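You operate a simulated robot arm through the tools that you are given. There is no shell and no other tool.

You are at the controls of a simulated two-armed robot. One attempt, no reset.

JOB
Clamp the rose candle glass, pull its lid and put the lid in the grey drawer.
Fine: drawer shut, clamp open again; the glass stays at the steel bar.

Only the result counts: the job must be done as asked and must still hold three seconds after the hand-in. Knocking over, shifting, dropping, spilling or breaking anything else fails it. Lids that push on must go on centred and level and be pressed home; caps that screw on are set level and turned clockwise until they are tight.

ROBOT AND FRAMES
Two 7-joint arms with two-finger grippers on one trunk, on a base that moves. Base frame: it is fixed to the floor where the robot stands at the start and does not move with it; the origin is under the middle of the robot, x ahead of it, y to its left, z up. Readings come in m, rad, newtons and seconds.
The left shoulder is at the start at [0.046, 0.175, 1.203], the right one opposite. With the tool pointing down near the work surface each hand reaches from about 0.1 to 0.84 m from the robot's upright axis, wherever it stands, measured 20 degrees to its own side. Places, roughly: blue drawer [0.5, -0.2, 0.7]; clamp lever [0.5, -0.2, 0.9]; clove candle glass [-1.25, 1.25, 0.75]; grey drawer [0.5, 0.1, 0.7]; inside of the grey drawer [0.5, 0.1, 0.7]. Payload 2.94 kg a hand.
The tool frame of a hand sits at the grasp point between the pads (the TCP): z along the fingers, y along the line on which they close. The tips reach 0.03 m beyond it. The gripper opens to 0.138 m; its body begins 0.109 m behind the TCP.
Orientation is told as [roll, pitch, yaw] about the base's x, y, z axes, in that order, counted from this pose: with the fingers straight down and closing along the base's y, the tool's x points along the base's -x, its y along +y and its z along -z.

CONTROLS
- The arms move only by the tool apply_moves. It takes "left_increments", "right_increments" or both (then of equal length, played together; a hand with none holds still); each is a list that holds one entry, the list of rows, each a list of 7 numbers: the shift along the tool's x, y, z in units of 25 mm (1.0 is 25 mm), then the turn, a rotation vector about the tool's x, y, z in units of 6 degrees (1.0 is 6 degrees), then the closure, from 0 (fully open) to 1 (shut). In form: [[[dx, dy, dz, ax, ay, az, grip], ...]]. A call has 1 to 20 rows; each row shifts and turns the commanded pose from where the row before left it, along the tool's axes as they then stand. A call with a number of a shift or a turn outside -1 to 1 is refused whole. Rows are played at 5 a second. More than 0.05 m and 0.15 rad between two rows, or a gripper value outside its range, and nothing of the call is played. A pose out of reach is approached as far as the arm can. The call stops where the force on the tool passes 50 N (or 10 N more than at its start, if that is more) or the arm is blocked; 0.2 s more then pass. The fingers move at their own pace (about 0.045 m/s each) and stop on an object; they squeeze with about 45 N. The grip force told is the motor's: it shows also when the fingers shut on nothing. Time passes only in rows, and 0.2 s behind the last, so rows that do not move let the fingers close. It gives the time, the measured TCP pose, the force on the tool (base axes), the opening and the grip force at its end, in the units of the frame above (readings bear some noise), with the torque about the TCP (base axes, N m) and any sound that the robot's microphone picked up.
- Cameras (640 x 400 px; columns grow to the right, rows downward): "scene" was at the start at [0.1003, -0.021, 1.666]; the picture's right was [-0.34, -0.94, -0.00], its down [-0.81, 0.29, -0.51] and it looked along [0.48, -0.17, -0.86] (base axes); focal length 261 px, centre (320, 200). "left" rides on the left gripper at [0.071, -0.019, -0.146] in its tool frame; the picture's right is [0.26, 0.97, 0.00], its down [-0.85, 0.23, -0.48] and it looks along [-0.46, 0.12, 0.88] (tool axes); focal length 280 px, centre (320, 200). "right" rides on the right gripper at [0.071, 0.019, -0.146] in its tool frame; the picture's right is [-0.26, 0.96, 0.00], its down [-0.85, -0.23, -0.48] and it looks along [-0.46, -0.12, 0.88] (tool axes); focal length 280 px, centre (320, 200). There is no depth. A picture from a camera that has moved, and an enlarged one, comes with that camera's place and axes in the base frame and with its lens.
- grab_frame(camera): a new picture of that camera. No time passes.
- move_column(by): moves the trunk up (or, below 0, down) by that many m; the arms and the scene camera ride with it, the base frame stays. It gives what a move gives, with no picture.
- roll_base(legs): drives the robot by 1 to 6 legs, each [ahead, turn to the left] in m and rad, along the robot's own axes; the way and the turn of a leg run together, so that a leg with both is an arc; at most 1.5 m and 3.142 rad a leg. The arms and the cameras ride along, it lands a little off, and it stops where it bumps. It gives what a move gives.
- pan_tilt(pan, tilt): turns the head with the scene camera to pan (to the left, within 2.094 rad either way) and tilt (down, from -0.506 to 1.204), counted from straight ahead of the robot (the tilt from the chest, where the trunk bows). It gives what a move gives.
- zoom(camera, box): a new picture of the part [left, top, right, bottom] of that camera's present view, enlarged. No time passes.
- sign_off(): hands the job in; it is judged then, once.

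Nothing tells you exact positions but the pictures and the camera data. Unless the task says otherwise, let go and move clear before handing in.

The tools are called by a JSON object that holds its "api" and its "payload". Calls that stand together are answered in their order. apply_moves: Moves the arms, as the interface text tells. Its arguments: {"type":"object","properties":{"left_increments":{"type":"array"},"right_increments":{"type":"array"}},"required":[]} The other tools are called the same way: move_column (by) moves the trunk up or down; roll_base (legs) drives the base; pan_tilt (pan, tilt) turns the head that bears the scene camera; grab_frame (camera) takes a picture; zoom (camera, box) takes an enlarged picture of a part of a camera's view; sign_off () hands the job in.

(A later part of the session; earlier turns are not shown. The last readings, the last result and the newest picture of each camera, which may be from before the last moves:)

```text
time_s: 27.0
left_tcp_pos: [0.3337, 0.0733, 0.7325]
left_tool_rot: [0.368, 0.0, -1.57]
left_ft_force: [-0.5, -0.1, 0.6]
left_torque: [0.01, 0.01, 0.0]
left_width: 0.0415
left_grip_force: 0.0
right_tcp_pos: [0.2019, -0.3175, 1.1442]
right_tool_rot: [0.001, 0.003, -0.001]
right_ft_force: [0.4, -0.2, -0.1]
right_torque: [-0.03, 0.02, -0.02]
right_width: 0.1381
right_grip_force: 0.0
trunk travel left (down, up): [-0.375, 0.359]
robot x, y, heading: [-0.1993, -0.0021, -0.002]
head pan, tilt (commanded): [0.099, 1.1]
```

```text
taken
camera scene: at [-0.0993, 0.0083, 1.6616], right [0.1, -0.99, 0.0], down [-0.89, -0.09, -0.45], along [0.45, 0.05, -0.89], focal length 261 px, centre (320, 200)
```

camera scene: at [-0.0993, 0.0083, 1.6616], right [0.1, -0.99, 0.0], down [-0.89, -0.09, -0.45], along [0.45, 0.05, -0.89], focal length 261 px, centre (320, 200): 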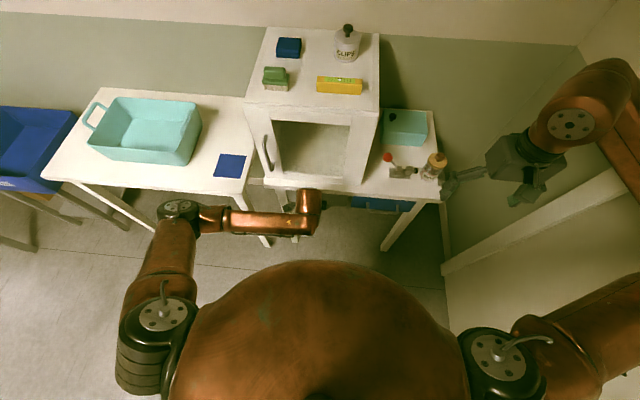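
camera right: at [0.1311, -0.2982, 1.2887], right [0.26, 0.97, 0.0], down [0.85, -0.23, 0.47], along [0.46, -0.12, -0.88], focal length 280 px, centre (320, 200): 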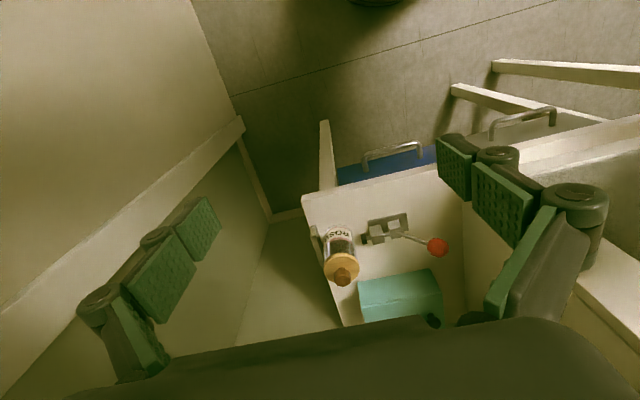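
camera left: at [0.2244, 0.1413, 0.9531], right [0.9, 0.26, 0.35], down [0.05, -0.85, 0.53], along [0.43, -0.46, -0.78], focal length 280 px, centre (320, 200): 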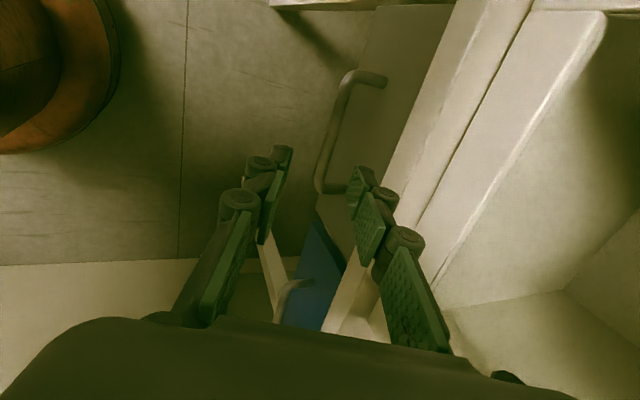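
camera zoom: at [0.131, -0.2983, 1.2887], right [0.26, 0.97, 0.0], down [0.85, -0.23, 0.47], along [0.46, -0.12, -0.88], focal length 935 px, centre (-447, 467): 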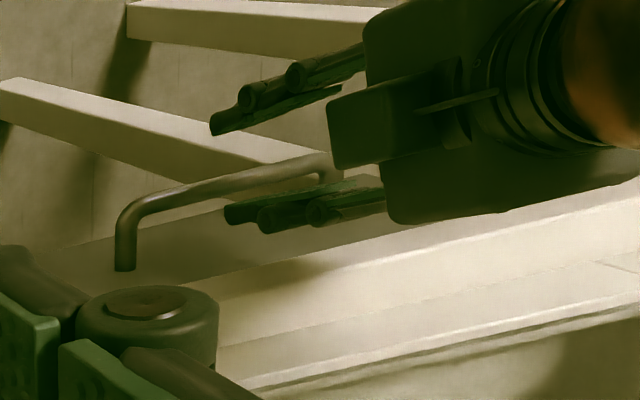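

The bar sits between the fingers with small clearance on the rear side. I'll slide in the last 18 mm, then close gently on the bar.

{"api": "apply_moves", "payload": {"left_increments": [[[0, -0.04, 0.24, 0, 0, 0, 0.7], [0, -0.04, 0.24, 0, 0, 0, 0.7], [0, 0, 0.24, 0, 0, 0, 0.7]]]}}

{"api": "zoom", "payload": {"camera": "left", "box": [230, 60, 430, 220]}}

{"api": "zoom", "payload": {"camera": "right", "box": [460, 60, 640, 180]}}

```text
time_s: 27.8
left_tcp_pos: [0.3385, 0.0722, 0.7153]
left_tool_rot: [0.366, 0.001, -1.57]
left_ft_force: [-0.6, -0.3, -0.8]
left_torque: [-0.01, 0.02, 0.0]
left_width: 0.0415
left_grip_force: 0.0
right_tcp_pos: [0.2012, -0.3178, 1.1433]
right_tool_rot: [-0.001, 0.001, 0.0]
right_ft_force: [-0.1, 0.0, -0.6]
right_torque: [-0.02, -0.02, 0.01]
right_width: 0.138
right_grip_force: 0.0
trunk travel left (down, up): [-0.375, 0.359]
robot x, y, heading: [-0.2027, 0.0007, 0.004]
head pan, tilt (commanded): [0.099, 1.1]
```

```text
2.50 times, centred on (330, 140) of left
camera zoom: at [0.2667, 0.1441, 0.8448], right [0.9, 0.26, 0.35], down [0.05, -0.85, 0.53], along [0.43, -0.46, -0.78], focal length 701 px, centre (295, 350)
```

zoom: 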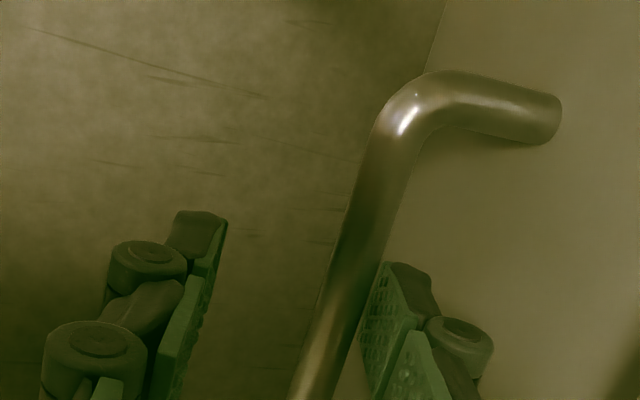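

```text
3.33 times, centred on (550, 120) of right
camera zoom: at [0.1309, -0.2984, 1.2887], right [0.26, 0.97, 0.0], down [0.85, -0.23, 0.47], along [0.46, -0.12, -0.88], focal length 935 px, centre (-447, 467)
```

zoom: 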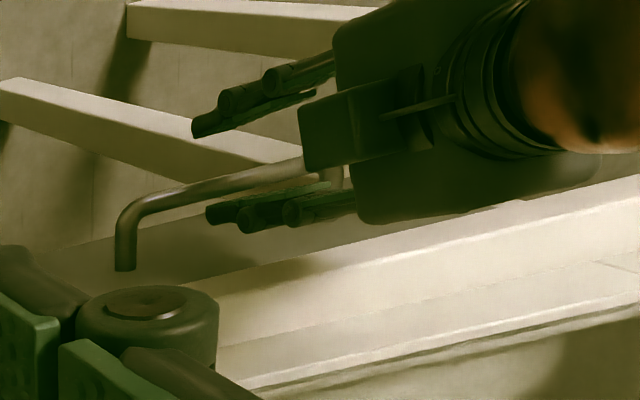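

There was no contact force and the bar is inside the grasp. Closing on it now.

{"api": "apply_moves", "payload": {"left_increments": [[[0, 0, 0, 0, 0, 0, 1], [0, 0, 0, 0, 0, 0, 1], [0, 0, 0, 0, 0, 0, 1], [0, 0, 0, 0, 0, 0, 1], [0, 0, 0, 0, 0, 0, 1]]]}}

{"api": "zoom", "payload": {"camera": "left", "box": [230, 60, 430, 220]}}

```text
time_s: 29.0
left_tcp_pos: [0.3386, 0.0729, 0.718]
left_tool_rot: [0.371, 0.0, -1.569]
left_ft_force: [2.8, 1.9, 17.4]
left_torque: [-0.18, -0.15, 0.3]
left_width: 0.0108
left_grip_force: 37.7
right_tcp_pos: [0.2001, -0.3181, 1.1448]
right_tool_rot: [0.0, 0.0, 0.001]
right_ft_force: [-0.3, -0.2, 0.8]
right_torque: [0.04, -0.01, -0.01]
right_width: 0.1381
right_grip_force: 0.1
trunk travel left (down, up): [-0.375, 0.359]
robot x, y, heading: [-0.1986, 0.0001, 0.002]
head pan, tilt (commanded): [0.099, 1.1]
```

```text
2.50 times, centred on (330, 140) of left
camera zoom: at [0.2665, 0.144, 0.8461], right [0.9, 0.26, 0.35], down [0.04, -0.85, 0.53], along [0.43, -0.46, -0.77], focal length 701 px, centre (295, 350)
```

zoom: 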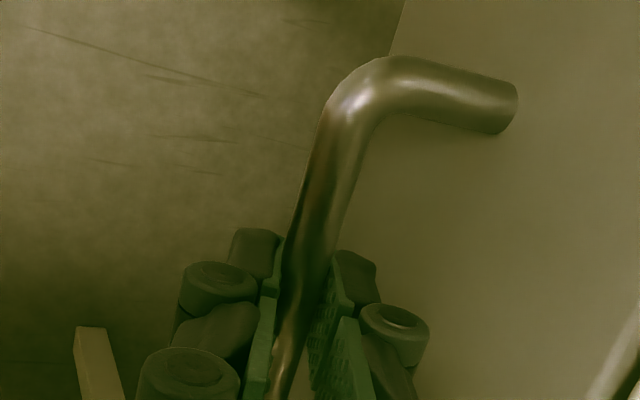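

The bar is gripped (10.8 mm wide). I'll relieve the slight upward load and then pull the drawer straight toward the robot.

{"api": "apply_moves", "payload": {"left_increments": [[[0, 0.043, -0.112, 0, 0, 0, 1], [0, -0.467, -0.179, 0, 0, 0, 1], [0, -0.467, -0.179, 0, 0, 0, 1], [0, -0.467, -0.179, 0, 0, 0, 1], [0, -0.467, -0.179, 0, 0, 0, 1]]]}}

{"api": "grab_frame", "payload": {"camera": "left"}}

```text
time_s: 30.2
left_tcp_pos: [0.2857, 0.0719, 0.7183]
left_tool_rot: [0.361, 0.002, -1.57]
left_ft_force: [-1.7, 2.8, -10.3]
left_torque: [-0.51, 0.02, 0.26]
left_width: 0.0109
left_grip_force: 37.8
right_tcp_pos: [0.2014, -0.3175, 1.1435]
right_tool_rot: [-0.001, 0.001, -0.001]
right_ft_force: [-0.5, -0.3, -0.7]
right_torque: [0.02, -0.05, -0.02]
right_width: 0.138
right_grip_force: 0.0
trunk travel left (down, up): [-0.375, 0.359]
robot x, y, heading: [-0.1974, 0.001, 0.0]
head pan, tilt (commanded): [0.099, 1.1]
```

```text
taken
camera left: at [0.2158, 0.1437, 0.8469], right [0.9, 0.26, 0.34], down [0.05, -0.85, 0.52], along [0.43, -0.46, -0.78], focal length 280 px, centre (320, 200)
```

left: 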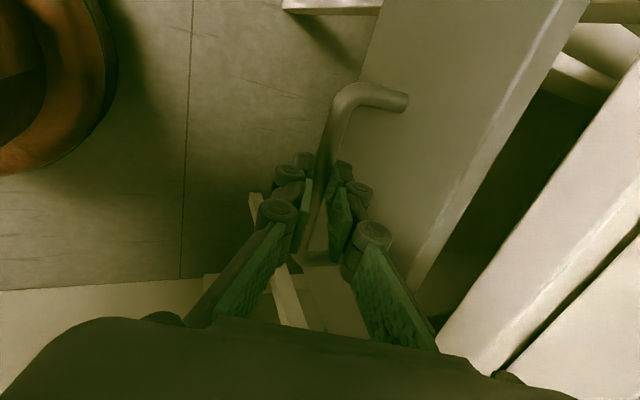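

The drawer is sliding open smoothly, about 5 cm so far. I'll continue to roughly 18 cm.

{"api": "apply_moves", "payload": {"left_increments": [[[0, -0.488, -0.123, 0, 0, 0, 1], [0, -0.467, -0.179, 0, 0, 0, 1], [0, -0.467, -0.179, 0, 0, 0, 1], [0, -0.467, -0.179, 0, 0, 0, 1], [0, -0.467, -0.179, 0, 0, 0, 1], [0, -0.467, -0.179, 0, 0, 0, 1], [0, -0.467, -0.179, 0, 0, 0, 1], [0, -0.467, -0.179, 0, 0, 0, 1], [0, -0.467, -0.179, 0, 0, 0, 1], [0, -0.467, -0.179, 0, 0, 0, 1]]]}}

{"api": "grab_frame", "payload": {"camera": "left"}}

{"api": "grab_frame", "payload": {"camera": "scene"}}

{"api": "grab_frame", "payload": {"camera": "right"}}

```text
time_s: 32.4
left_tcp_pos: [0.1617, 0.0728, 0.7175]
left_tool_rot: [0.364, -0.002, -1.567]
left_ft_force: [-1.8, 10.9, -5.3]
left_torque: [0.36, 0.01, 0.56]
left_width: 0.0109
left_grip_force: 38.2
right_tcp_pos: [0.2015, -0.3165, 1.1448]
right_tool_rot: [-0.002, 0.001, 0.0]
right_ft_force: [0.1, -0.3, -0.5]
right_torque: [0.0, -0.01, -0.03]
right_width: 0.1381
right_grip_force: 0.1
trunk travel left (down, up): [-0.375, 0.359]
robot x, y, heading: [-0.1987, 0.0041, -0.004]
head pan, tilt (commanded): [0.099, 1.1]
```

```text
taken
camera left: at [0.0911, 0.144, 0.8466], right [0.9, 0.26, 0.34], down [0.05, -0.85, 0.53], along [0.43, -0.46, -0.78], focal length 280 px, centre (320, 200)
```

left: 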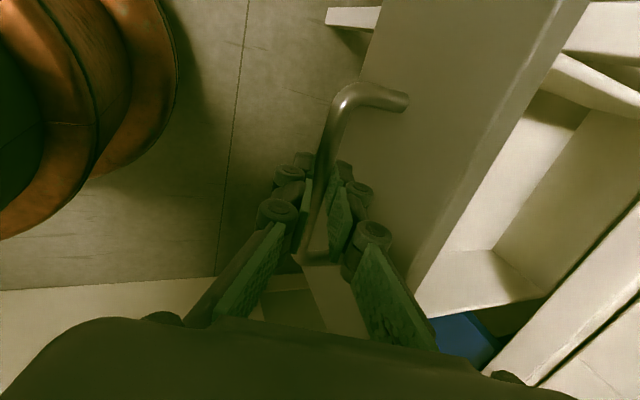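

```text
taken
camera scene: at [-0.0994, 0.0093, 1.6615], right [0.1, -0.99, 0.0], down [-0.89, -0.09, -0.45], along [0.45, 0.04, -0.89], focal length 261 px, centre (320, 200)
```

scene: 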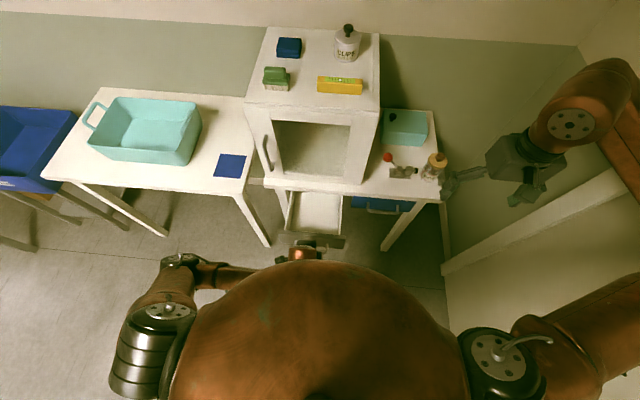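

```text
taken
camera right: at [0.1309, -0.2974, 1.2889], right [0.26, 0.97, 0.0], down [0.85, -0.23, 0.48], along [0.46, -0.12, -0.88], focal length 280 px, centre (320, 200)
```

right: 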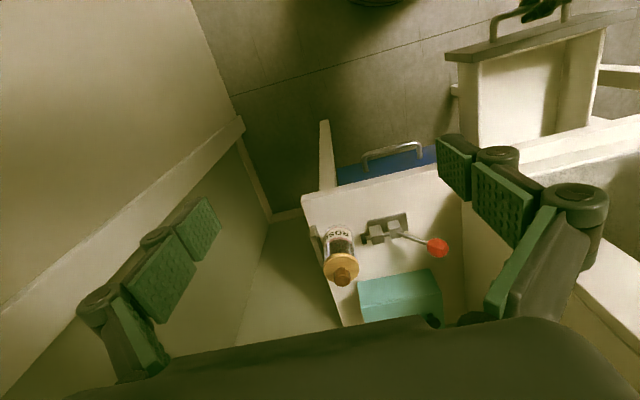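

The drawer is open about 18 cm and is empty. I'll release the handle, back the fingers out and park the left arm up and to the left.

{"api": "apply_moves", "payload": {"left_increments": [[[0, 0, 0, 0, 0, 0, 0.8], [0, 0, 0, 0, 0, 0, 0.8], [0, 0, 0, 0, 0, 0, 0.8], [0, 0, -0.5, 0, 0, 0, 0.8], [0, 0, -0.5, 0, 0, 0, 0.8], [0, 0, -0.6, 0, 0, 0, 0.8]]]}}

{"api": "grab_frame", "payload": {"camera": "left"}}

```text
time_s: 33.8
left_tcp_pos: [0.1488, 0.0731, 0.758]
left_tool_rot: [0.367, -0.001, -1.57]
left_ft_force: [-0.3, 0.8, 0.4]
left_torque: [0.02, 0.01, 0.0]
left_width: 0.0277
left_grip_force: 0.1
right_tcp_pos: [0.2001, -0.3169, 1.1424]
right_tool_rot: [0.0, -0.001, 0.0]
right_ft_force: [0.0, -0.3, -0.3]
right_torque: [0.01, 0.0, 0.01]
right_width: 0.1379
right_grip_force: 0.0
trunk travel left (down, up): [-0.375, 0.359]
robot x, y, heading: [-0.2014, -0.0028, -0.001]
head pan, tilt (commanded): [0.099, 1.1]
```

```text
taken
camera left: at [0.0773, 0.1429, 0.8869], right [0.9, 0.26, 0.35], down [0.05, -0.85, 0.53], along [0.43, -0.46, -0.78], focal length 280 px, centre (320, 200)
```

left: 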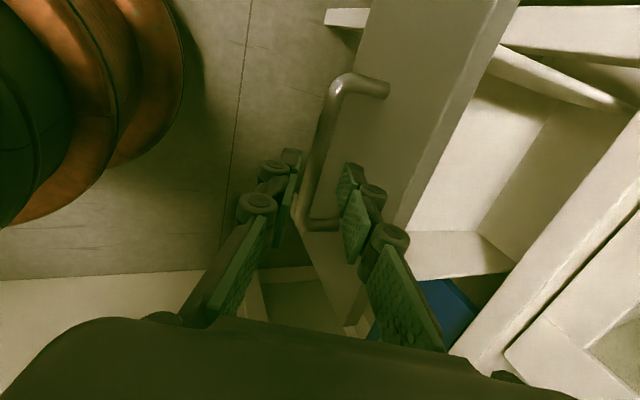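

The fingers are clear of the bar and the drawer is staying open. Now I'll raise the left hand and park it to the left.

{"api": "apply_moves", "payload": {"left_increments": [[[0, 0.358, -0.934, 0, 0, 0, 0.8], [0, 0.358, -0.934, 0, 0, 0, 0.8], [0, 0.358, -0.934, 0, 0, 0, 0.8], [0, 0.358, -0.934, 0, 0, 0, 0.8], [0.7, 0.358, -0.934, 0, 0, 0, 0.8], [0.7, 0.358, -0.934, 0, 0, 0, 0.8], [0.7, 0.358, -0.934, 0, 0, 0, 0.8], [0.7, 0.358, -0.934, 0, 0, 0, 0.8], [1, 0.358, -0.934, 0, 0, 0, 0.8], [1, 0.358, -0.934, 0, 0, 0, 0.8], [1, 0, 0, 0, 0, 0, 0.8], [1, 0, 0, 0, 0, 0, 0.8], [1, 0, 0, 0, 0, 0, 0.8], [1, 0, 0, 0, 0, 0, 0.8], [1, 0, 0, 0, 0, 0, 0.8]]]}}

{"api": "grab_frame", "payload": {"camera": "scene"}}

{"api": "grab_frame", "payload": {"camera": "right"}}

```text
time_s: 37.0
left_tcp_pos: [0.2749, 0.2557, 0.9161]
left_tool_rot: [0.364, 0.0, -1.57]
left_ft_force: [-0.1, 0.2, 0.1]
left_torque: [-0.01, 0.0, 0.01]
left_width: 0.0273
left_grip_force: 0.0
left hand out of reach, approached as far as the arm can: row 3, 4, 5, 6, 7, 8, 9, 10, 11, 12
right_tcp_pos: [0.2001, -0.3166, 1.1427]
right_tool_rot: [0.0, 0.001, -0.001]
right_ft_force: [-0.2, 0.0, 0.0]
right_torque: [0.03, -0.02, -0.01]
right_width: 0.1379
right_grip_force: 0.1
trunk travel left (down, up): [-0.375, 0.359]
robot x, y, heading: [-0.2005, -0.0016, -0.0]
head pan, tilt (commanded): [0.099, 1.1]
```

```text
taken
camera scene: at [-0.0998, 0.009, 1.6616], right [0.1, -0.99, 0.0], down [-0.89, -0.09, -0.45], along [0.45, 0.04, -0.89], focal length 261 px, centre (320, 200)
```

scene: 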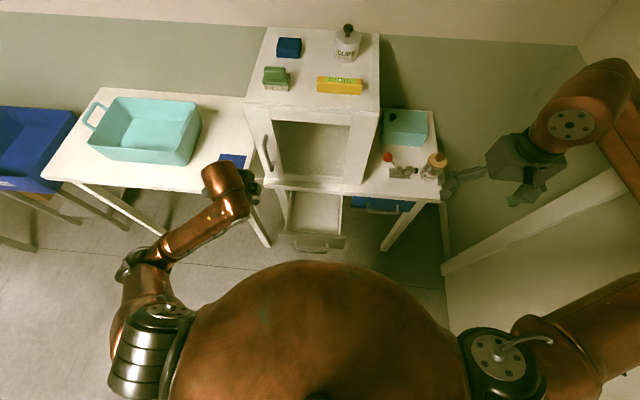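

```text
taken
camera right: at [0.1306, -0.2977, 1.289], right [0.26, 0.97, 0.0], down [0.85, -0.23, 0.48], along [0.46, -0.12, -0.88], focal length 280 px, centre (320, 200)
```

right: 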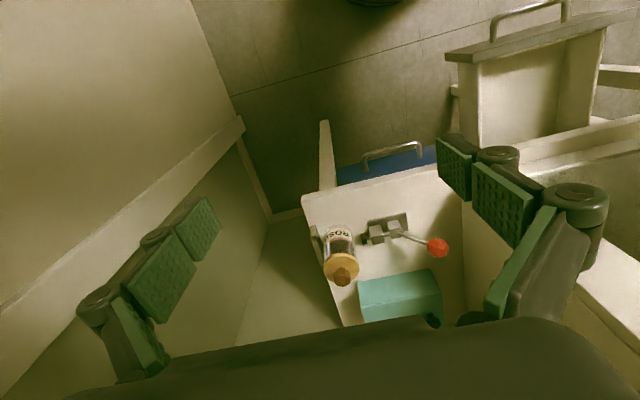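

The left arm hit a reach limit and drifted forward to [0.275, 0.256, 0.916], with no contact. I'll move it further left, away from the cabinet, in small steps.

{"api": "apply_moves", "payload": {"left_increments": [[[0.6, 0, 0, 0, 0, 0, 0.8], [0.6, 0, 0, 0, 0, 0, 0.8], [0.6, 0, 0, 0, 0, 0, 0.8]]]}}

{"api": "grab_frame", "payload": {"camera": "scene"}}

{"api": "grab_frame", "payload": {"camera": "left"}}

```text
time_s: 37.8
left_tcp_pos: [0.2729, 0.3022, 0.9171]
left_tool_rot: [0.366, -0.002, -1.569]
left_ft_force: [0.1, -0.5, -0.1]
left_torque: [0.0, 0.0, 0.01]
left_width: 0.0276
left_grip_force: 0.1
right_tcp_pos: [0.2016, -0.3166, 1.1437]
right_tool_rot: [0.001, -0.001, -0.002]
right_ft_force: [-0.2, -0.3, 0.2]
right_torque: [-0.01, 0.02, 0.01]
right_width: 0.1379
right_grip_force: 0.1
trunk travel left (down, up): [-0.375, 0.359]
robot x, y, heading: [-0.199, -0.0002, -0.002]
head pan, tilt (commanded): [0.099, 1.1]
```

```text
taken
camera scene: at [-0.1, 0.0092, 1.6616], right [0.1, -0.99, 0.0], down [-0.89, -0.09, -0.45], along [0.45, 0.04, -0.89], focal length 261 px, centre (320, 200)
```

scene: 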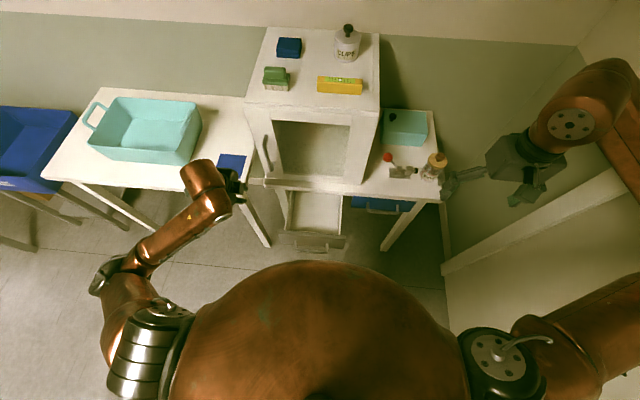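

```text
taken
camera left: at [0.2017, 0.3729, 1.0459], right [0.9, 0.26, 0.35], down [0.05, -0.85, 0.53], along [0.43, -0.46, -0.78], focal length 280 px, centre (320, 200)
```

left: 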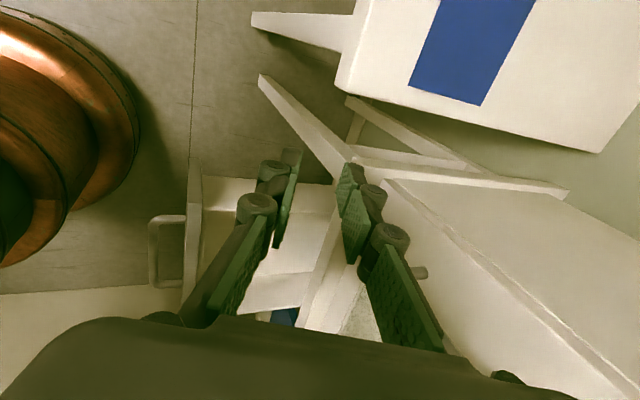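

The left arm is parked clear. Next is the clamp: I'll rotate the right hand so its fingers close along x, with its camera facing away from the cabinet, ready to grip the red knob.

{"api": "apply_moves", "payload": {"right_increments": [[[0, 0, 0, 0, 0, -1, 0.5], [0, 0, 0, 0, 0, -1, 0.5], [0, 0, 0, 0, 0, -1, 0.5], [0, 0, 0, 0, 0, -1, 0.5], [0, 0, 0, 0, 0, -1, 0.5], [0, 0, 0, 0, 0, -1, 0.5], [0, 0, 0, 0, 0, -1, 0.5], [0, 0, 0, 0, 0, -1, 0.5], [0, 0, 0, 0, 0, -1, 0.5], [0, 0, 0, 0, 0, -1, 0.5], [0, 0, 0, 0, 0, -1, 0.5], [0, 0, 0, 0, 0, -1, 0.5], [0, 0, 0, 0, 0, -1, 0.5], [0, 0, 0, 0, 0, -1, 0.5], [0, 0, 0, 0, 0, -1, 0.5]]]}}

{"api": "grab_frame", "payload": {"camera": "scene"}}

{"api": "grab_frame", "payload": {"camera": "right"}}

```text
time_s: 41.0
left_tcp_pos: [0.2737, 0.3016, 0.9165]
left_tool_rot: [0.365, 0.001, -1.567]
left_ft_force: [-0.8, 0.0, -0.4]
left_torque: [-0.03, -0.01, 0.0]
left_width: 0.028
left_grip_force: 0.1
right_tcp_pos: [0.1102, -0.1621, 1.1386]
right_tool_rot: [-0.001, 0.004, 1.514]
right_ft_force: [0.6, -0.4, -0.3]
right_torque: [-0.03, 0.02, 0.0]
right_width: 0.0693
right_grip_force: 0.0
right hand out of reach, approached as far as the arm can: row 8, 9, 10, 11, 12, 13, 14, 15
trunk travel left (down, up): [-0.375, 0.359]
robot x, y, heading: [-0.1964, 0.0025, 0.0]
head pan, tilt (commanded): [0.099, 1.1]
```

```text
taken
camera scene: at [-0.0994, 0.0092, 1.6616], right [0.1, -0.99, 0.0], down [-0.89, -0.09, -0.45], along [0.45, 0.04, -0.89], focal length 261 px, centre (320, 200)
```

scene: 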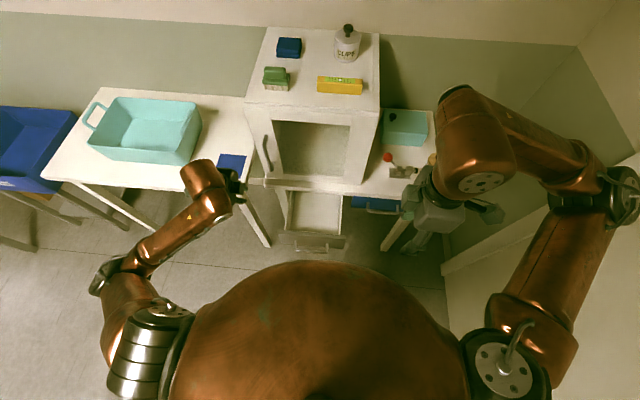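

```text
taken
camera right: at [0.0882, -0.2325, 1.2838], right [-0.95, 0.31, 0.0], down [0.28, 0.84, 0.47], along [0.15, 0.45, -0.88], focal length 280 px, centre (320, 200)
```

right: 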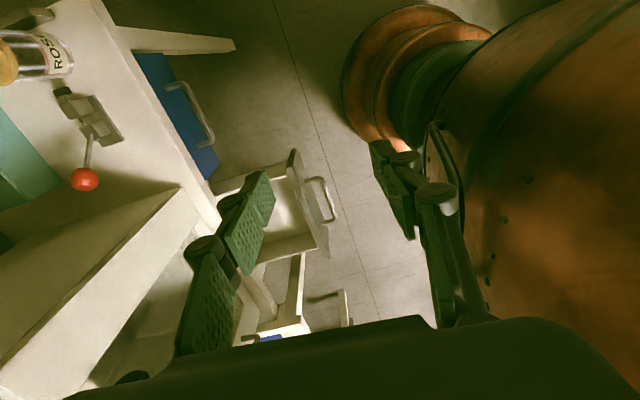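

The wrist limit dragged the right hand close to the robot's chest at [0.11, -0.16], again with no contact. I'll move it forward, away from the body, while holding its height.

{"api": "apply_moves", "payload": {"right_increments": [[[0, -1, 0, 0, 0, 0, 0.5], [0, -1, 0, 0, 0, 0, 0.5], [0, -1, 0, 0, 0, 0, 0.5], [0, -1, 0, 0, 0, 0, 0.5], [0, -1, 0, 0, 0, -0.54, 0.5], [0, -1, 0, 0, 0, 0, 0.5]]]}}

{"api": "grab_frame", "payload": {"camera": "scene"}}

```text
time_s: 42.4
left_tcp_pos: [0.2741, 0.3013, 0.9169]
left_tool_rot: [0.366, 0.0, -1.571]
left_ft_force: [0.8, -0.4, -0.3]
left_torque: [0.02, -0.02, 0.01]
left_width: 0.0275
left_grip_force: 0.1
right_tcp_pos: [0.1343, -0.1014, 1.1323]
right_tool_rot: [0.002, 0.001, 1.57]
right_ft_force: [-1.3, -0.5, 1.1]
right_torque: [0.01, -0.02, -0.02]
right_width: 0.069
right_grip_force: 0.2
right hand out of reach, approached as far as the arm can: row 1, 2, 3, 4, 5, 6
trunk travel left (down, up): [-0.375, 0.359]
robot x, y, heading: [-0.1983, -0.0012, -0.001]
head pan, tilt (commanded): [0.099, 1.1]
```

```text
taken
camera scene: at [-0.0995, 0.0079, 1.6616], right [0.1, -0.99, 0.0], down [-0.89, -0.09, -0.45], along [0.45, 0.05, -0.89], focal length 261 px, centre (320, 200)
```

scene: 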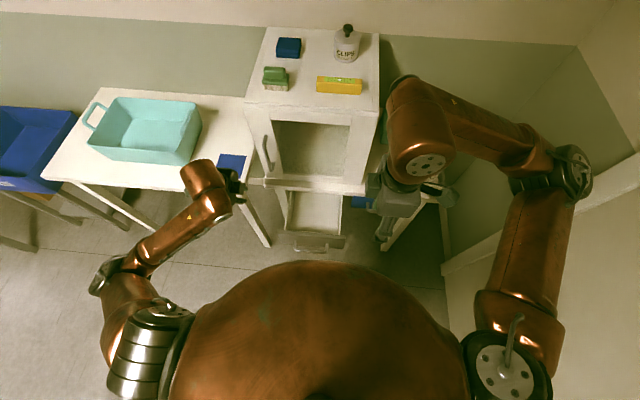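

The 90° yaw isn't reachable this close to the body. I'll unwind part of the yaw while moving right and forward, and redo the turn further out.

{"api": "apply_moves", "payload": {"right_increments": [[[0.8, -0.4, 0, 0, 0, 1, 0.5], [0.754, -0.481, 0, 0, 0, 1, 0.5], [0.699, -0.558, 0, 0, 0, 1, 0.5], [0.637, -0.628, 0, 0, 0, 1, 0.5], [0.568, -0.691, 0, 0, 0, 1, 0.5], [0.493, -0.746, 0, 0, 0, 1, 0.5], [0.412, -0.794, 0, 0, 0, 1, 0.5], [0.327, -0.833, 0, 0, 0, 1, 0.5]]]}}

{"api": "grab_frame", "payload": {"camera": "scene"}}

```text
time_s: 44.2
left_tcp_pos: [0.2738, 0.3012, 0.9161]
left_tool_rot: [0.366, 0.0, -1.572]
left_ft_force: [-0.5, -0.3, 0.1]
left_torque: [-0.01, 0.01, 0.05]
left_width: 0.0272
left_grip_force: 0.1
right_tcp_pos: [0.2109, -0.2623, 1.1335]
right_tool_rot: [0.0, 0.001, 0.734]
right_ft_force: [0.1, 0.6, 0.0]
right_torque: [0.01, 0.03, -0.02]
right_width: 0.0691
right_grip_force: 0.0
trunk travel left (down, up): [-0.375, 0.359]
robot x, y, heading: [-0.2012, -0.0003, 0.0]
head pan, tilt (commanded): [0.099, 1.1]
```

```text
taken
camera scene: at [-0.0996, 0.0076, 1.6616], right [0.1, -0.99, 0.0], down [-0.89, -0.09, -0.45], along [0.45, 0.05, -0.89], focal length 261 px, centre (320, 200)
```

scene: 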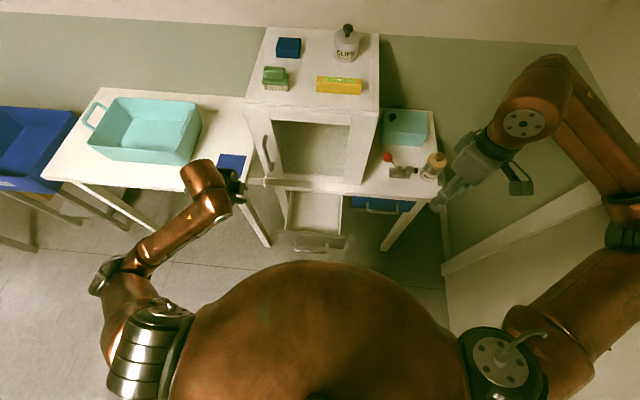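

That got the hand back to a comfortable pose. Now I'll move forward over the table at the same height.

{"api": "apply_moves", "payload": {"right_increments": [[[-0.743, -0.669, 0, 0, 0, 0, 0.5], [-0.743, -0.669, 0, 0, 0, 0, 0.5], [-0.743, -0.669, 0, 0, 0, 0, 0.5], [-0.743, -0.669, 0, 0, 0, 0, 0.5], [-0.743, -0.669, 0, 0, 0, 0, 0.5], [-0.743, -0.669, 0, 0, 0, 0, 0.5], [-0.743, -0.669, 0, 0, 0, 0, 0.5], [-0.743, -0.669, 0, 0, 0, 0, 0.5], [-0.743, -0.669, 0, 0, 0, 0, 0.5], [-0.743, -0.669, 0, 0, 0, 0, 0.5]]]}}

{"api": "grab_frame", "payload": {"camera": "scene"}}

{"api": "grab_frame", "payload": {"camera": "right"}}

```text
time_s: 46.4
left_tcp_pos: [0.273, 0.3007, 0.9172]
left_tool_rot: [0.366, 0.0, -1.568]
left_ft_force: [-0.1, -0.3, -1.2]
left_torque: [-0.01, 0.01, -0.02]
left_width: 0.0278
left_grip_force: 0.1
right_tcp_pos: [0.3568, -0.1971, 1.1263]
right_tool_rot: [-0.001, 0.0, 0.732]
right_ft_force: [0.0, -0.2, 0.7]
right_torque: [-0.02, 0.0, 0.03]
right_width: 0.0691
right_grip_force: 0.1
right hand out of reach, approached as far as the arm can: row 4, 5, 6, 7, 8, 9, 10
trunk travel left (down, up): [-0.375, 0.359]
robot x, y, heading: [-0.1972, -0.0064, -0.002]
head pan, tilt (commanded): [0.099, 1.1]
```

```text
taken
camera scene: at [-0.0997, 0.0081, 1.6616], right [0.1, -0.99, 0.0], down [-0.89, -0.09, -0.45], along [0.45, 0.05, -0.89], focal length 261 px, centre (320, 200)
```

scene: 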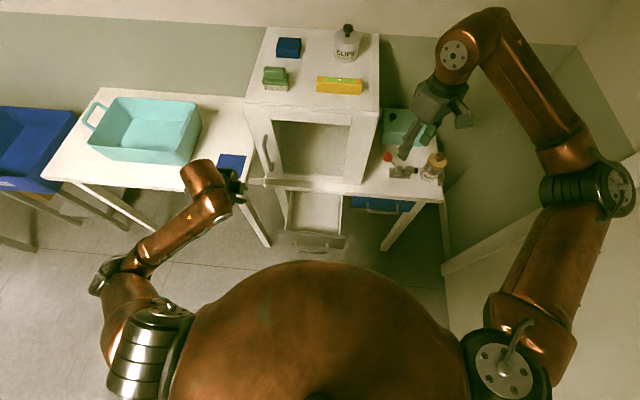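

```text
taken
camera right: at [0.2907, -0.23, 1.2714], right [-0.45, 0.89, 0.0], down [0.79, 0.4, 0.48], along [0.43, 0.21, -0.88], focal length 280 px, centre (320, 200)
```

right: 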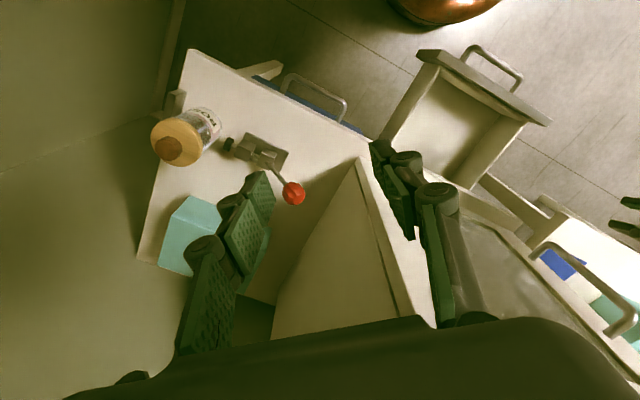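

Reach is limited again with this yaw, so I'm changing approach. I'll go back to zero yaw and push the knob with closed fingers from the cabinet side, leaning the hand right so its body clears the cabinet wall.

{"api": "apply_moves", "payload": {"right_increments": [[[0.335, -0.372, 0, 0, 0, 1, 0.5], [0.294, -0.405, 0, 0, 0, 1, 0.5], [0.25, -0.433, 0, 0, 0, 1, 0.7], [0.203, -0.457, 0, 0, 0, 1, 0.8], [0.155, -0.476, 0, 0, 0, 1, 1], [0.104, -0.489, 0, 0, 0, 1, 1], [0.052, -0.497, 0, 0, 0, 1, 1]]]}}

{"api": "grab_frame", "payload": {"camera": "scene"}}

{"api": "grab_frame", "payload": {"camera": "right"}}

```text
time_s: 48.0
left_tcp_pos: [0.2733, 0.2995, 0.9168]
left_tool_rot: [0.366, -0.001, -1.569]
left_ft_force: [0.0, 0.2, -0.1]
left_torque: [-0.04, 0.0, -0.01]
left_width: 0.0275
left_grip_force: 0.1
right_tcp_pos: [0.3578, -0.2837, 1.127]
right_tool_rot: [0.001, -0.001, -0.001]
right_ft_force: [0.8, 0.9, 0.6]
right_torque: [0.02, 0.0, -0.02]
right_width: 0.0
right_grip_force: 27.3
trunk travel left (down, up): [-0.375, 0.359]
robot x, y, heading: [-0.1979, 0.0015, 0.002]
head pan, tilt (commanded): [0.099, 1.1]
```

```text
taken
camera scene: at [-0.0996, 0.008, 1.6616], right [0.1, -0.99, 0.0], down [-0.89, -0.09, -0.45], along [0.45, 0.05, -0.89], focal length 261 px, centre (320, 200)
```

scene: 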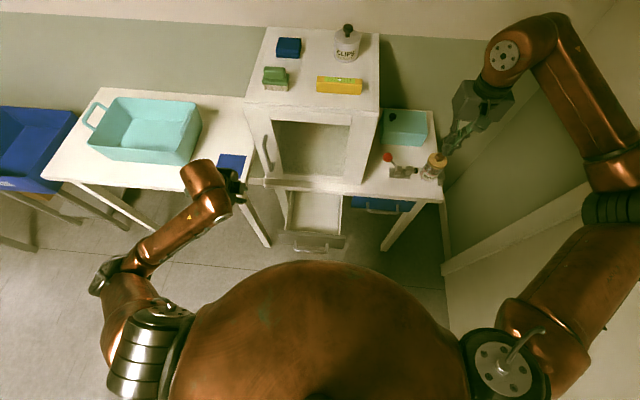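

```text
taken
camera right: at [0.2877, -0.2647, 1.2715], right [0.26, 0.97, 0.0], down [0.85, -0.23, 0.48], along [0.46, -0.12, -0.88], focal length 280 px, centre (320, 200)
```

right: 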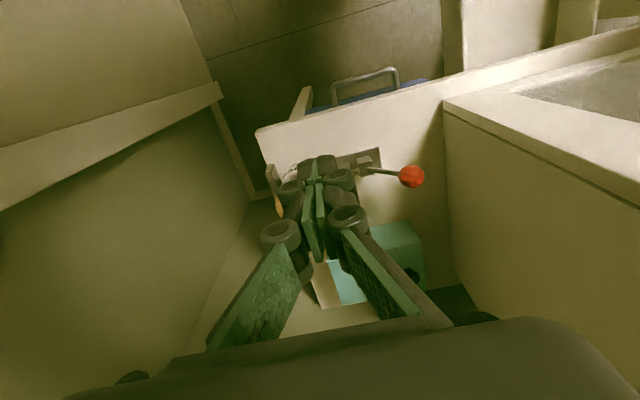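

The fingers are closed with yaw zero. I'll lean the hand 24° to the right (tips toward the cabinet) and move above the gap between the knob and the cabinet wall.

{"api": "apply_moves", "payload": {"right_increments": [[[0, 0, 0, -1, 0, 0, 1], [0, 0, 0, -1, 0, 0, 1], [0, 0, 0, -1, 0, 0, 1], [0, 0, 0, -1, 0, 0, 1], [-0.625, 0.522, 0.6, 0, 0, 0, 1], [-0.625, 0.522, 0.6, 0, 0, 0, 1], [-0.625, 0.522, 0.6, 0, 0, 0, 1], [-0.625, 0.522, 0.6, 0, 0, 0, 1], [-0.625, 0.522, 0.6, 0, 0, 0, 1], [-0.625, 0.522, 0.6, 0, 0, 0, 1], [-0.625, 0.522, 0.6, 0, 0, 0, 1], [-0.625, 0.522, 0.6, 0, 0, 0, 1]]]}}

{"api": "grab_frame", "payload": {"camera": "scene"}}

{"api": "grab_frame", "payload": {"camera": "right"}}

```text
time_s: 50.6
left_tcp_pos: [0.2726, 0.3012, 0.9154]
left_tool_rot: [0.366, 0.001, -1.569]
left_ft_force: [-0.3, 0.1, -0.1]
left_torque: [-0.02, -0.01, -0.04]
left_width: 0.0274
left_grip_force: 0.1
right_tcp_pos: [0.4812, -0.137, 1.0595]
right_tool_rot: [0.416, -0.002, 0.001]
right_ft_force: [-0.7, -0.4, 0.4]
right_torque: [-0.01, 0.01, 0.02]
right_width: 0.0001
right_grip_force: 28.4
trunk travel left (down, up): [-0.375, 0.359]
robot x, y, heading: [-0.1975, 0.0032, 0.0]
head pan, tilt (commanded): [0.099, 1.1]
```

```text
taken
camera scene: at [-0.0987, 0.0096, 1.6615], right [0.1, -0.99, 0.0], down [-0.89, -0.09, -0.45], along [0.45, 0.04, -0.89], focal length 261 px, centre (320, 200)
```

scene: 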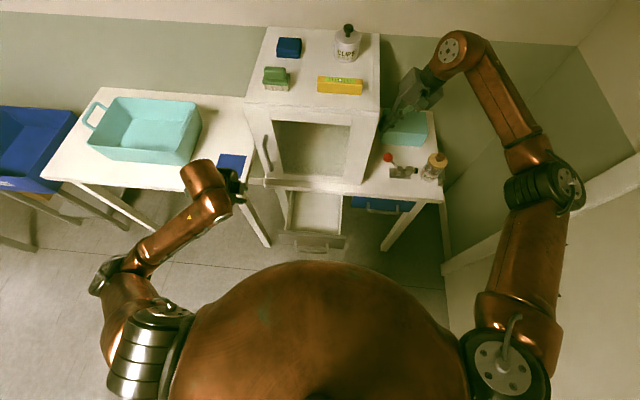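

```text
taken
camera right: at [0.4103, -0.1787, 1.1993], right [0.26, 0.88, 0.39], down [0.85, -0.4, 0.34], along [0.46, 0.24, -0.85], focal length 280 px, centre (320, 200)
```

right: 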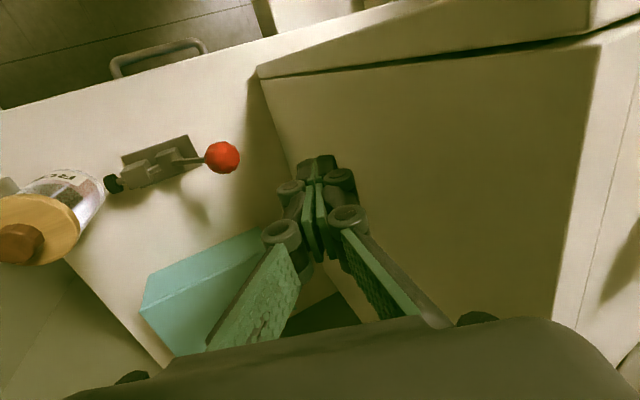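

The hand is above the gap, and the geometry checks out (wall at y ≈ -0.095, knob at y ≈ -0.178). I'll lower it straight down beside the knob.

{"api": "apply_moves", "payload": {"right_increments": [[[0, -0.326, 0.731, 0, 0, 0, 1], [0, -0.326, 0.731, 0, 0, 0, 1], [0, -0.326, 0.731, 0, 0, 0, 1], [0, -0.326, 0.731, 0, 0, 0, 1], [0, -0.326, 0.731, 0, 0, 0, 1], [0, -0.326, 0.731, 0, 0, 0, 1]]]}}

{"api": "grab_frame", "payload": {"camera": "right"}}

{"api": "zoom", "payload": {"camera": "scene", "box": [340, 80, 480, 200]}}

```text
time_s: 52.0
left_tcp_pos: [0.2734, 0.2998, 0.9164]
left_tool_rot: [0.365, -0.001, -1.569]
left_ft_force: [-0.1, -1.4, -0.1]
left_torque: [-0.05, 0.0, -0.01]
left_width: 0.0277
left_grip_force: 0.1
right_tcp_pos: [0.4837, -0.1397, 0.9372]
right_tool_rot: [0.418, 0.001, 0.001]
right_ft_force: [-0.2, 0.3, 1.0]
right_torque: [0.02, -0.01, 0.01]
right_width: 0.0002
right_grip_force: 28.9
trunk travel left (down, up): [-0.375, 0.359]
robot x, y, heading: [-0.1932, -0.0014, -0.002]
head pan, tilt (commanded): [0.099, 1.1]
```

```text
taken
camera right: at [0.4128, -0.1811, 1.0782], right [0.26, 0.88, 0.39], down [0.85, -0.4, 0.34], along [0.46, 0.24, -0.85], focal length 280 px, centre (320, 200)
```

right: 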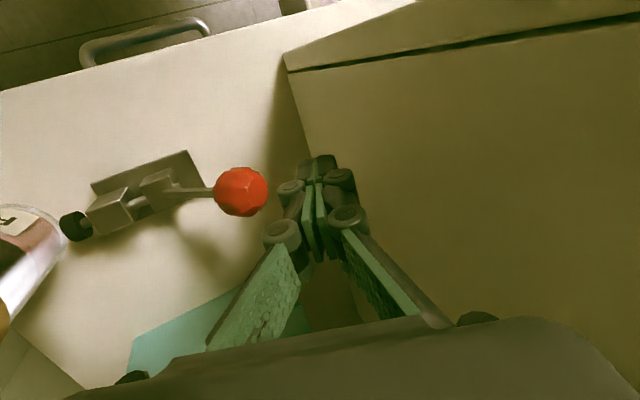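

```text
3.33 times, centred on (410, 140) of scene
camera zoom: at [-0.0991, 0.0082, 1.6616], right [0.1, -0.99, 0.0], down [-0.89, -0.09, -0.45], along [0.45, 0.05, -0.89], focal length 871 px, centre (20, 400)
```

zoom: 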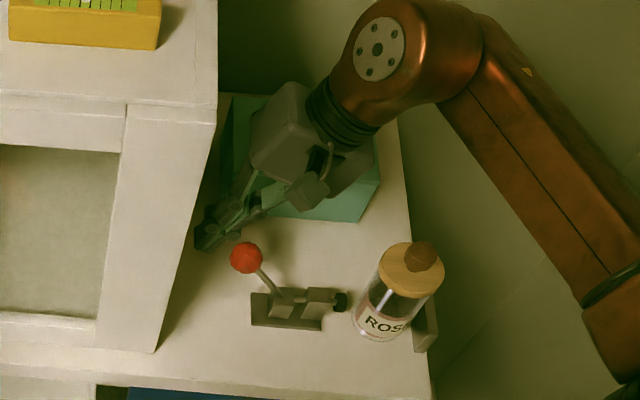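

Everything lines up. I'll lower another 37 mm so the finger tips are level with the knob, then check.

{"api": "apply_moves", "payload": {"right_increments": [[[0, -0.3, 0.676, 0, 0, 0, 1], [0, -0.3, 0.676, 0, 0, 0, 1]]]}}

{"api": "grab_frame", "payload": {"camera": "right"}}

{"api": "zoom", "payload": {"camera": "scene", "box": [340, 80, 480, 200]}}

```text
time_s: 52.6
left_tcp_pos: [0.273, 0.302, 0.9161]
left_tool_rot: [0.367, 0.0, -1.57]
left_ft_force: [-0.3, 0.2, 0.1]
left_torque: [-0.02, 0.0, 0.02]
left_width: 0.0273
left_grip_force: 0.0
right_tcp_pos: [0.483, -0.1379, 0.9031]
right_tool_rot: [0.418, -0.001, 0.001]
right_ft_force: [0.0, -0.4, 1.9]
right_torque: [0.0, 0.02, -0.04]
right_width: 0.0
right_grip_force: 28.8
trunk travel left (down, up): [-0.375, 0.359]
robot x, y, heading: [-0.198, -0.0024, -0.001]
head pan, tilt (commanded): [0.099, 1.1]
```

```text
taken
camera right: at [0.413, -0.1807, 1.0422], right [0.26, 0.88, 0.39], down [0.85, -0.4, 0.34], along [0.46, 0.24, -0.85], focal length 280 px, centre (320, 200)
```

right: 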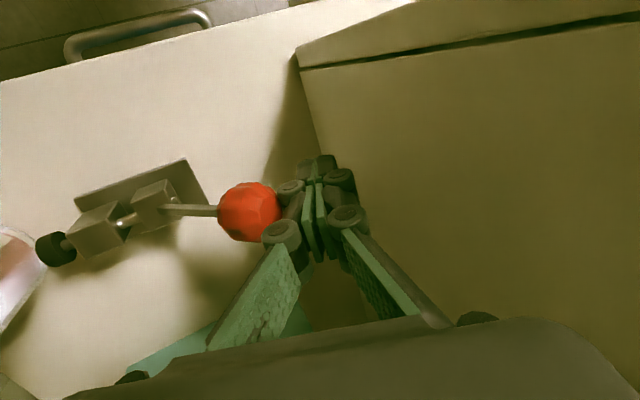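

```text
3.33 times, centred on (410, 140) of scene
camera zoom: at [-0.0996, 0.009, 1.6616], right [0.1, -0.99, 0.0], down [-0.89, -0.09, -0.45], along [0.45, 0.04, -0.89], focal length 871 px, centre (20, 400)
```

zoom: 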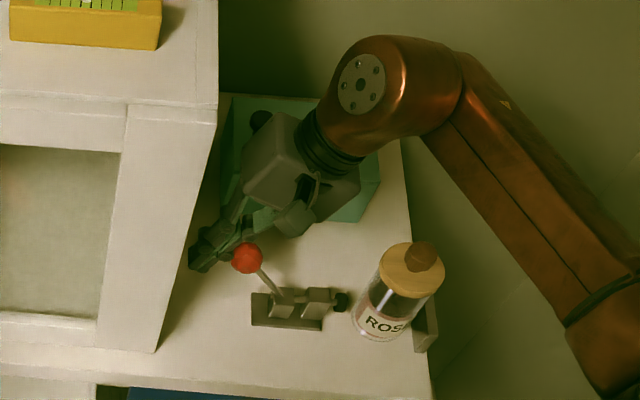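

The finger is right beside the knob. I'll start pushing it along its arc (right and slightly up) while gradually taking out the lean, two small steps at a time.

{"api": "apply_moves", "payload": {"right_increments": [[[0, -0.25, -0.27, 1, 0, 0, 1], [0, -0.3, -0.27, 1, 0, 0, 1]]]}}

{"api": "grab_frame", "payload": {"camera": "right"}}

{"api": "zoom", "payload": {"camera": "scene", "box": [340, 80, 480, 200]}}

```text
time_s: 53.2
left_tcp_pos: [0.2729, 0.3023, 0.9166]
left_tool_rot: [0.366, -0.001, -1.568]
left_ft_force: [-0.1, 0.5, 0.1]
left_torque: [0.0, 0.0, 0.0]
left_width: 0.0277
left_grip_force: 0.0
right_tcp_pos: [0.4826, -0.1551, 0.9109]
right_tool_rot: [0.208, -0.003, 0.002]
right_ft_force: [6.1, 7.4, 8.6]
right_torque: [-0.16, 0.02, 0.12]
right_width: 0.0003
right_grip_force: 27.9
trunk travel left (down, up): [-0.375, 0.359]
robot x, y, heading: [-0.199, -0.0004, 0.005]
head pan, tilt (commanded): [0.099, 1.1]
```

```text
taken
camera right: at [0.4119, -0.1663, 1.0574], right [0.26, 0.94, 0.2], down [0.85, -0.32, 0.42], along [0.46, 0.06, -0.88], focal length 280 px, centre (320, 200)
```

right: 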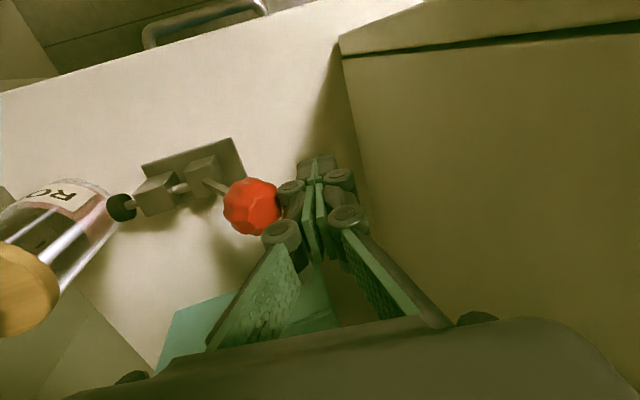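

```text
3.33 times, centred on (410, 140) of scene
camera zoom: at [-0.0996, 0.0105, 1.6617], right [0.1, -0.99, 0.0], down [-0.89, -0.09, -0.45], along [0.45, 0.04, -0.89], focal length 871 px, centre (20, 400)
```

zoom: 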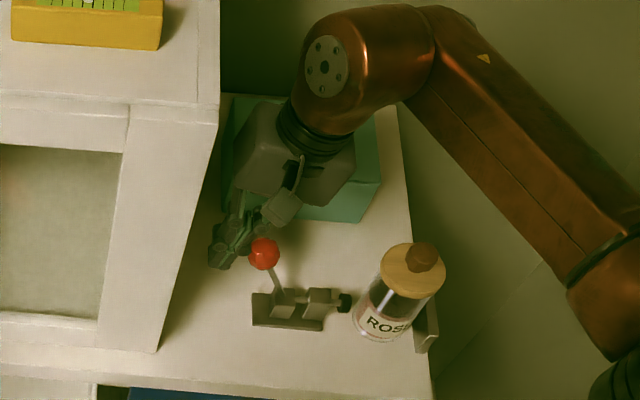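

The lever is moving with only about 7 N, and the rod is extending toward the glass. Continuing along the arc.

{"api": "apply_moves", "payload": {"right_increments": [[[0, -0.311, -0.25, 1, 0, 0, 1], [0, -0.36, -0.175, 1, 0, 0, 1], [0, -0.388, -0.097, 0, 0, 0, 1]]]}}

{"api": "grab_frame", "payload": {"camera": "right"}}

{"api": "zoom", "payload": {"camera": "scene", "box": [340, 80, 480, 200]}}

```text
time_s: 54.0
left_tcp_pos: [0.2734, 0.3005, 0.9171]
left_tool_rot: [0.366, 0.0, -1.57]
left_ft_force: [0.1, -0.7, 0.5]
left_torque: [0.03, 0.0, 0.07]
left_width: 0.0275
left_grip_force: 0.1
right_tcp_pos: [0.4824, -0.1851, 0.9216]
right_tool_rot: [-0.002, 0.003, 0.0]
right_ft_force: [0.3, -0.1, -0.1]
right_torque: [0.03, 0.0, 0.01]
right_width: 0.0
right_grip_force: 28.6
trunk travel left (down, up): [-0.375, 0.359]
robot x, y, heading: [-0.1993, -0.0003, 0.003]
head pan, tilt (commanded): [0.099, 1.1]
```

```text
taken
camera right: at [0.412, -0.1665, 1.0664], right [0.26, 0.97, 0.0], down [0.85, -0.23, 0.48], along [0.46, -0.13, -0.88], focal length 280 px, centre (320, 200)
```

right: 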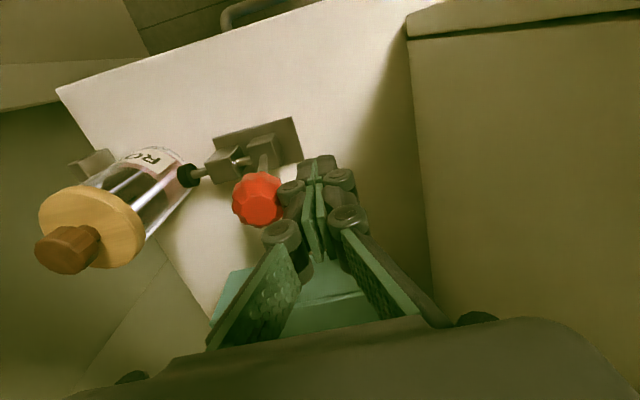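

```text
3.33 times, centred on (410, 140) of scene
camera zoom: at [-0.0996, 0.0076, 1.6616], right [0.1, -1.0, 0.0], down [-0.89, -0.09, -0.45], along [0.45, 0.05, -0.89], focal length 871 px, centre (20, 400)
```

zoom: 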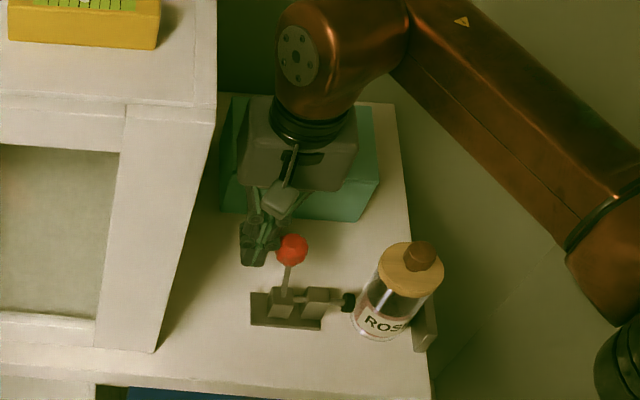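

The lever is upright now and the rubber tip is almost at the glass. I'll keep pushing in small steps and watch the force.

{"api": "apply_moves", "payload": {"right_increments": [[[0, -0.4, -0.03, 0, 0, 0, 1], [0, -0.4, 0, 0, 0, 0, 1]]]}}

{"api": "grab_frame", "payload": {"camera": "right"}}

{"api": "zoom", "payload": {"camera": "scene", "box": [340, 80, 480, 200]}}

```text
time_s: 54.6
left_tcp_pos: [0.274, 0.2994, 0.9166]
left_tool_rot: [0.367, 0.001, -1.567]
left_ft_force: [-0.2, 0.3, 0.4]
left_torque: [-0.02, -0.02, -0.02]
left_width: 0.0278
left_grip_force: 0.1
right_tcp_pos: [0.483, -0.2054, 0.9201]
right_tool_rot: [-0.002, -0.001, 0.001]
right_ft_force: [-1.2, -0.5, -0.1]
right_torque: [-0.01, -0.01, 0.01]
right_width: 0.0
right_grip_force: 28.6
trunk travel left (down, up): [-0.375, 0.359]
robot x, y, heading: [-0.1975, -0.0025, 0.001]
head pan, tilt (commanded): [0.099, 1.1]
```

```text
taken
camera right: at [0.412, -0.1861, 1.0659], right [0.26, 0.97, 0.0], down [0.85, -0.23, 0.48], along [0.46, -0.13, -0.88], focal length 280 px, centre (320, 200)
```

right: 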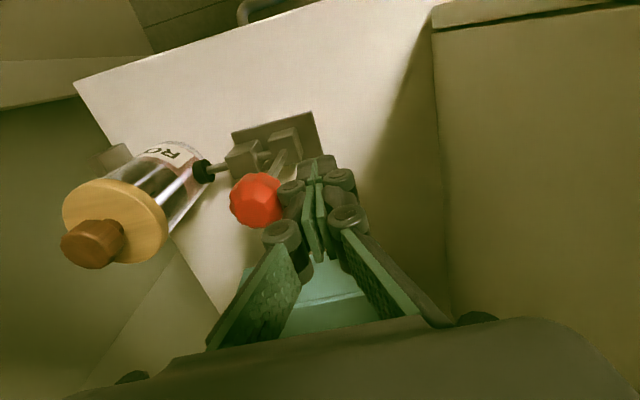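

```text
3.33 times, centred on (410, 140) of scene
camera zoom: at [-0.0994, 0.0085, 1.6616], right [0.1, -0.99, 0.0], down [-0.89, -0.09, -0.45], along [0.45, 0.05, -0.89], focal length 871 px, centre (20, 400)
```

zoom: 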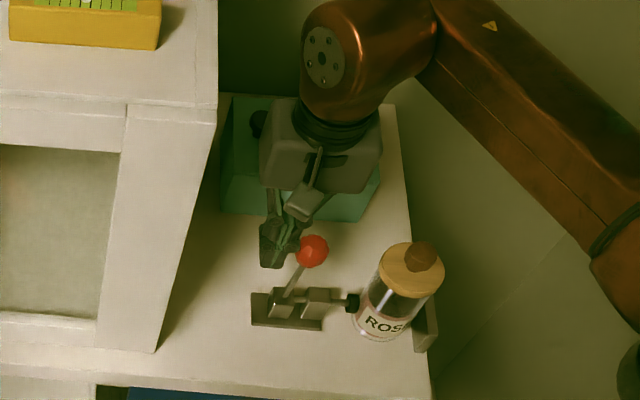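

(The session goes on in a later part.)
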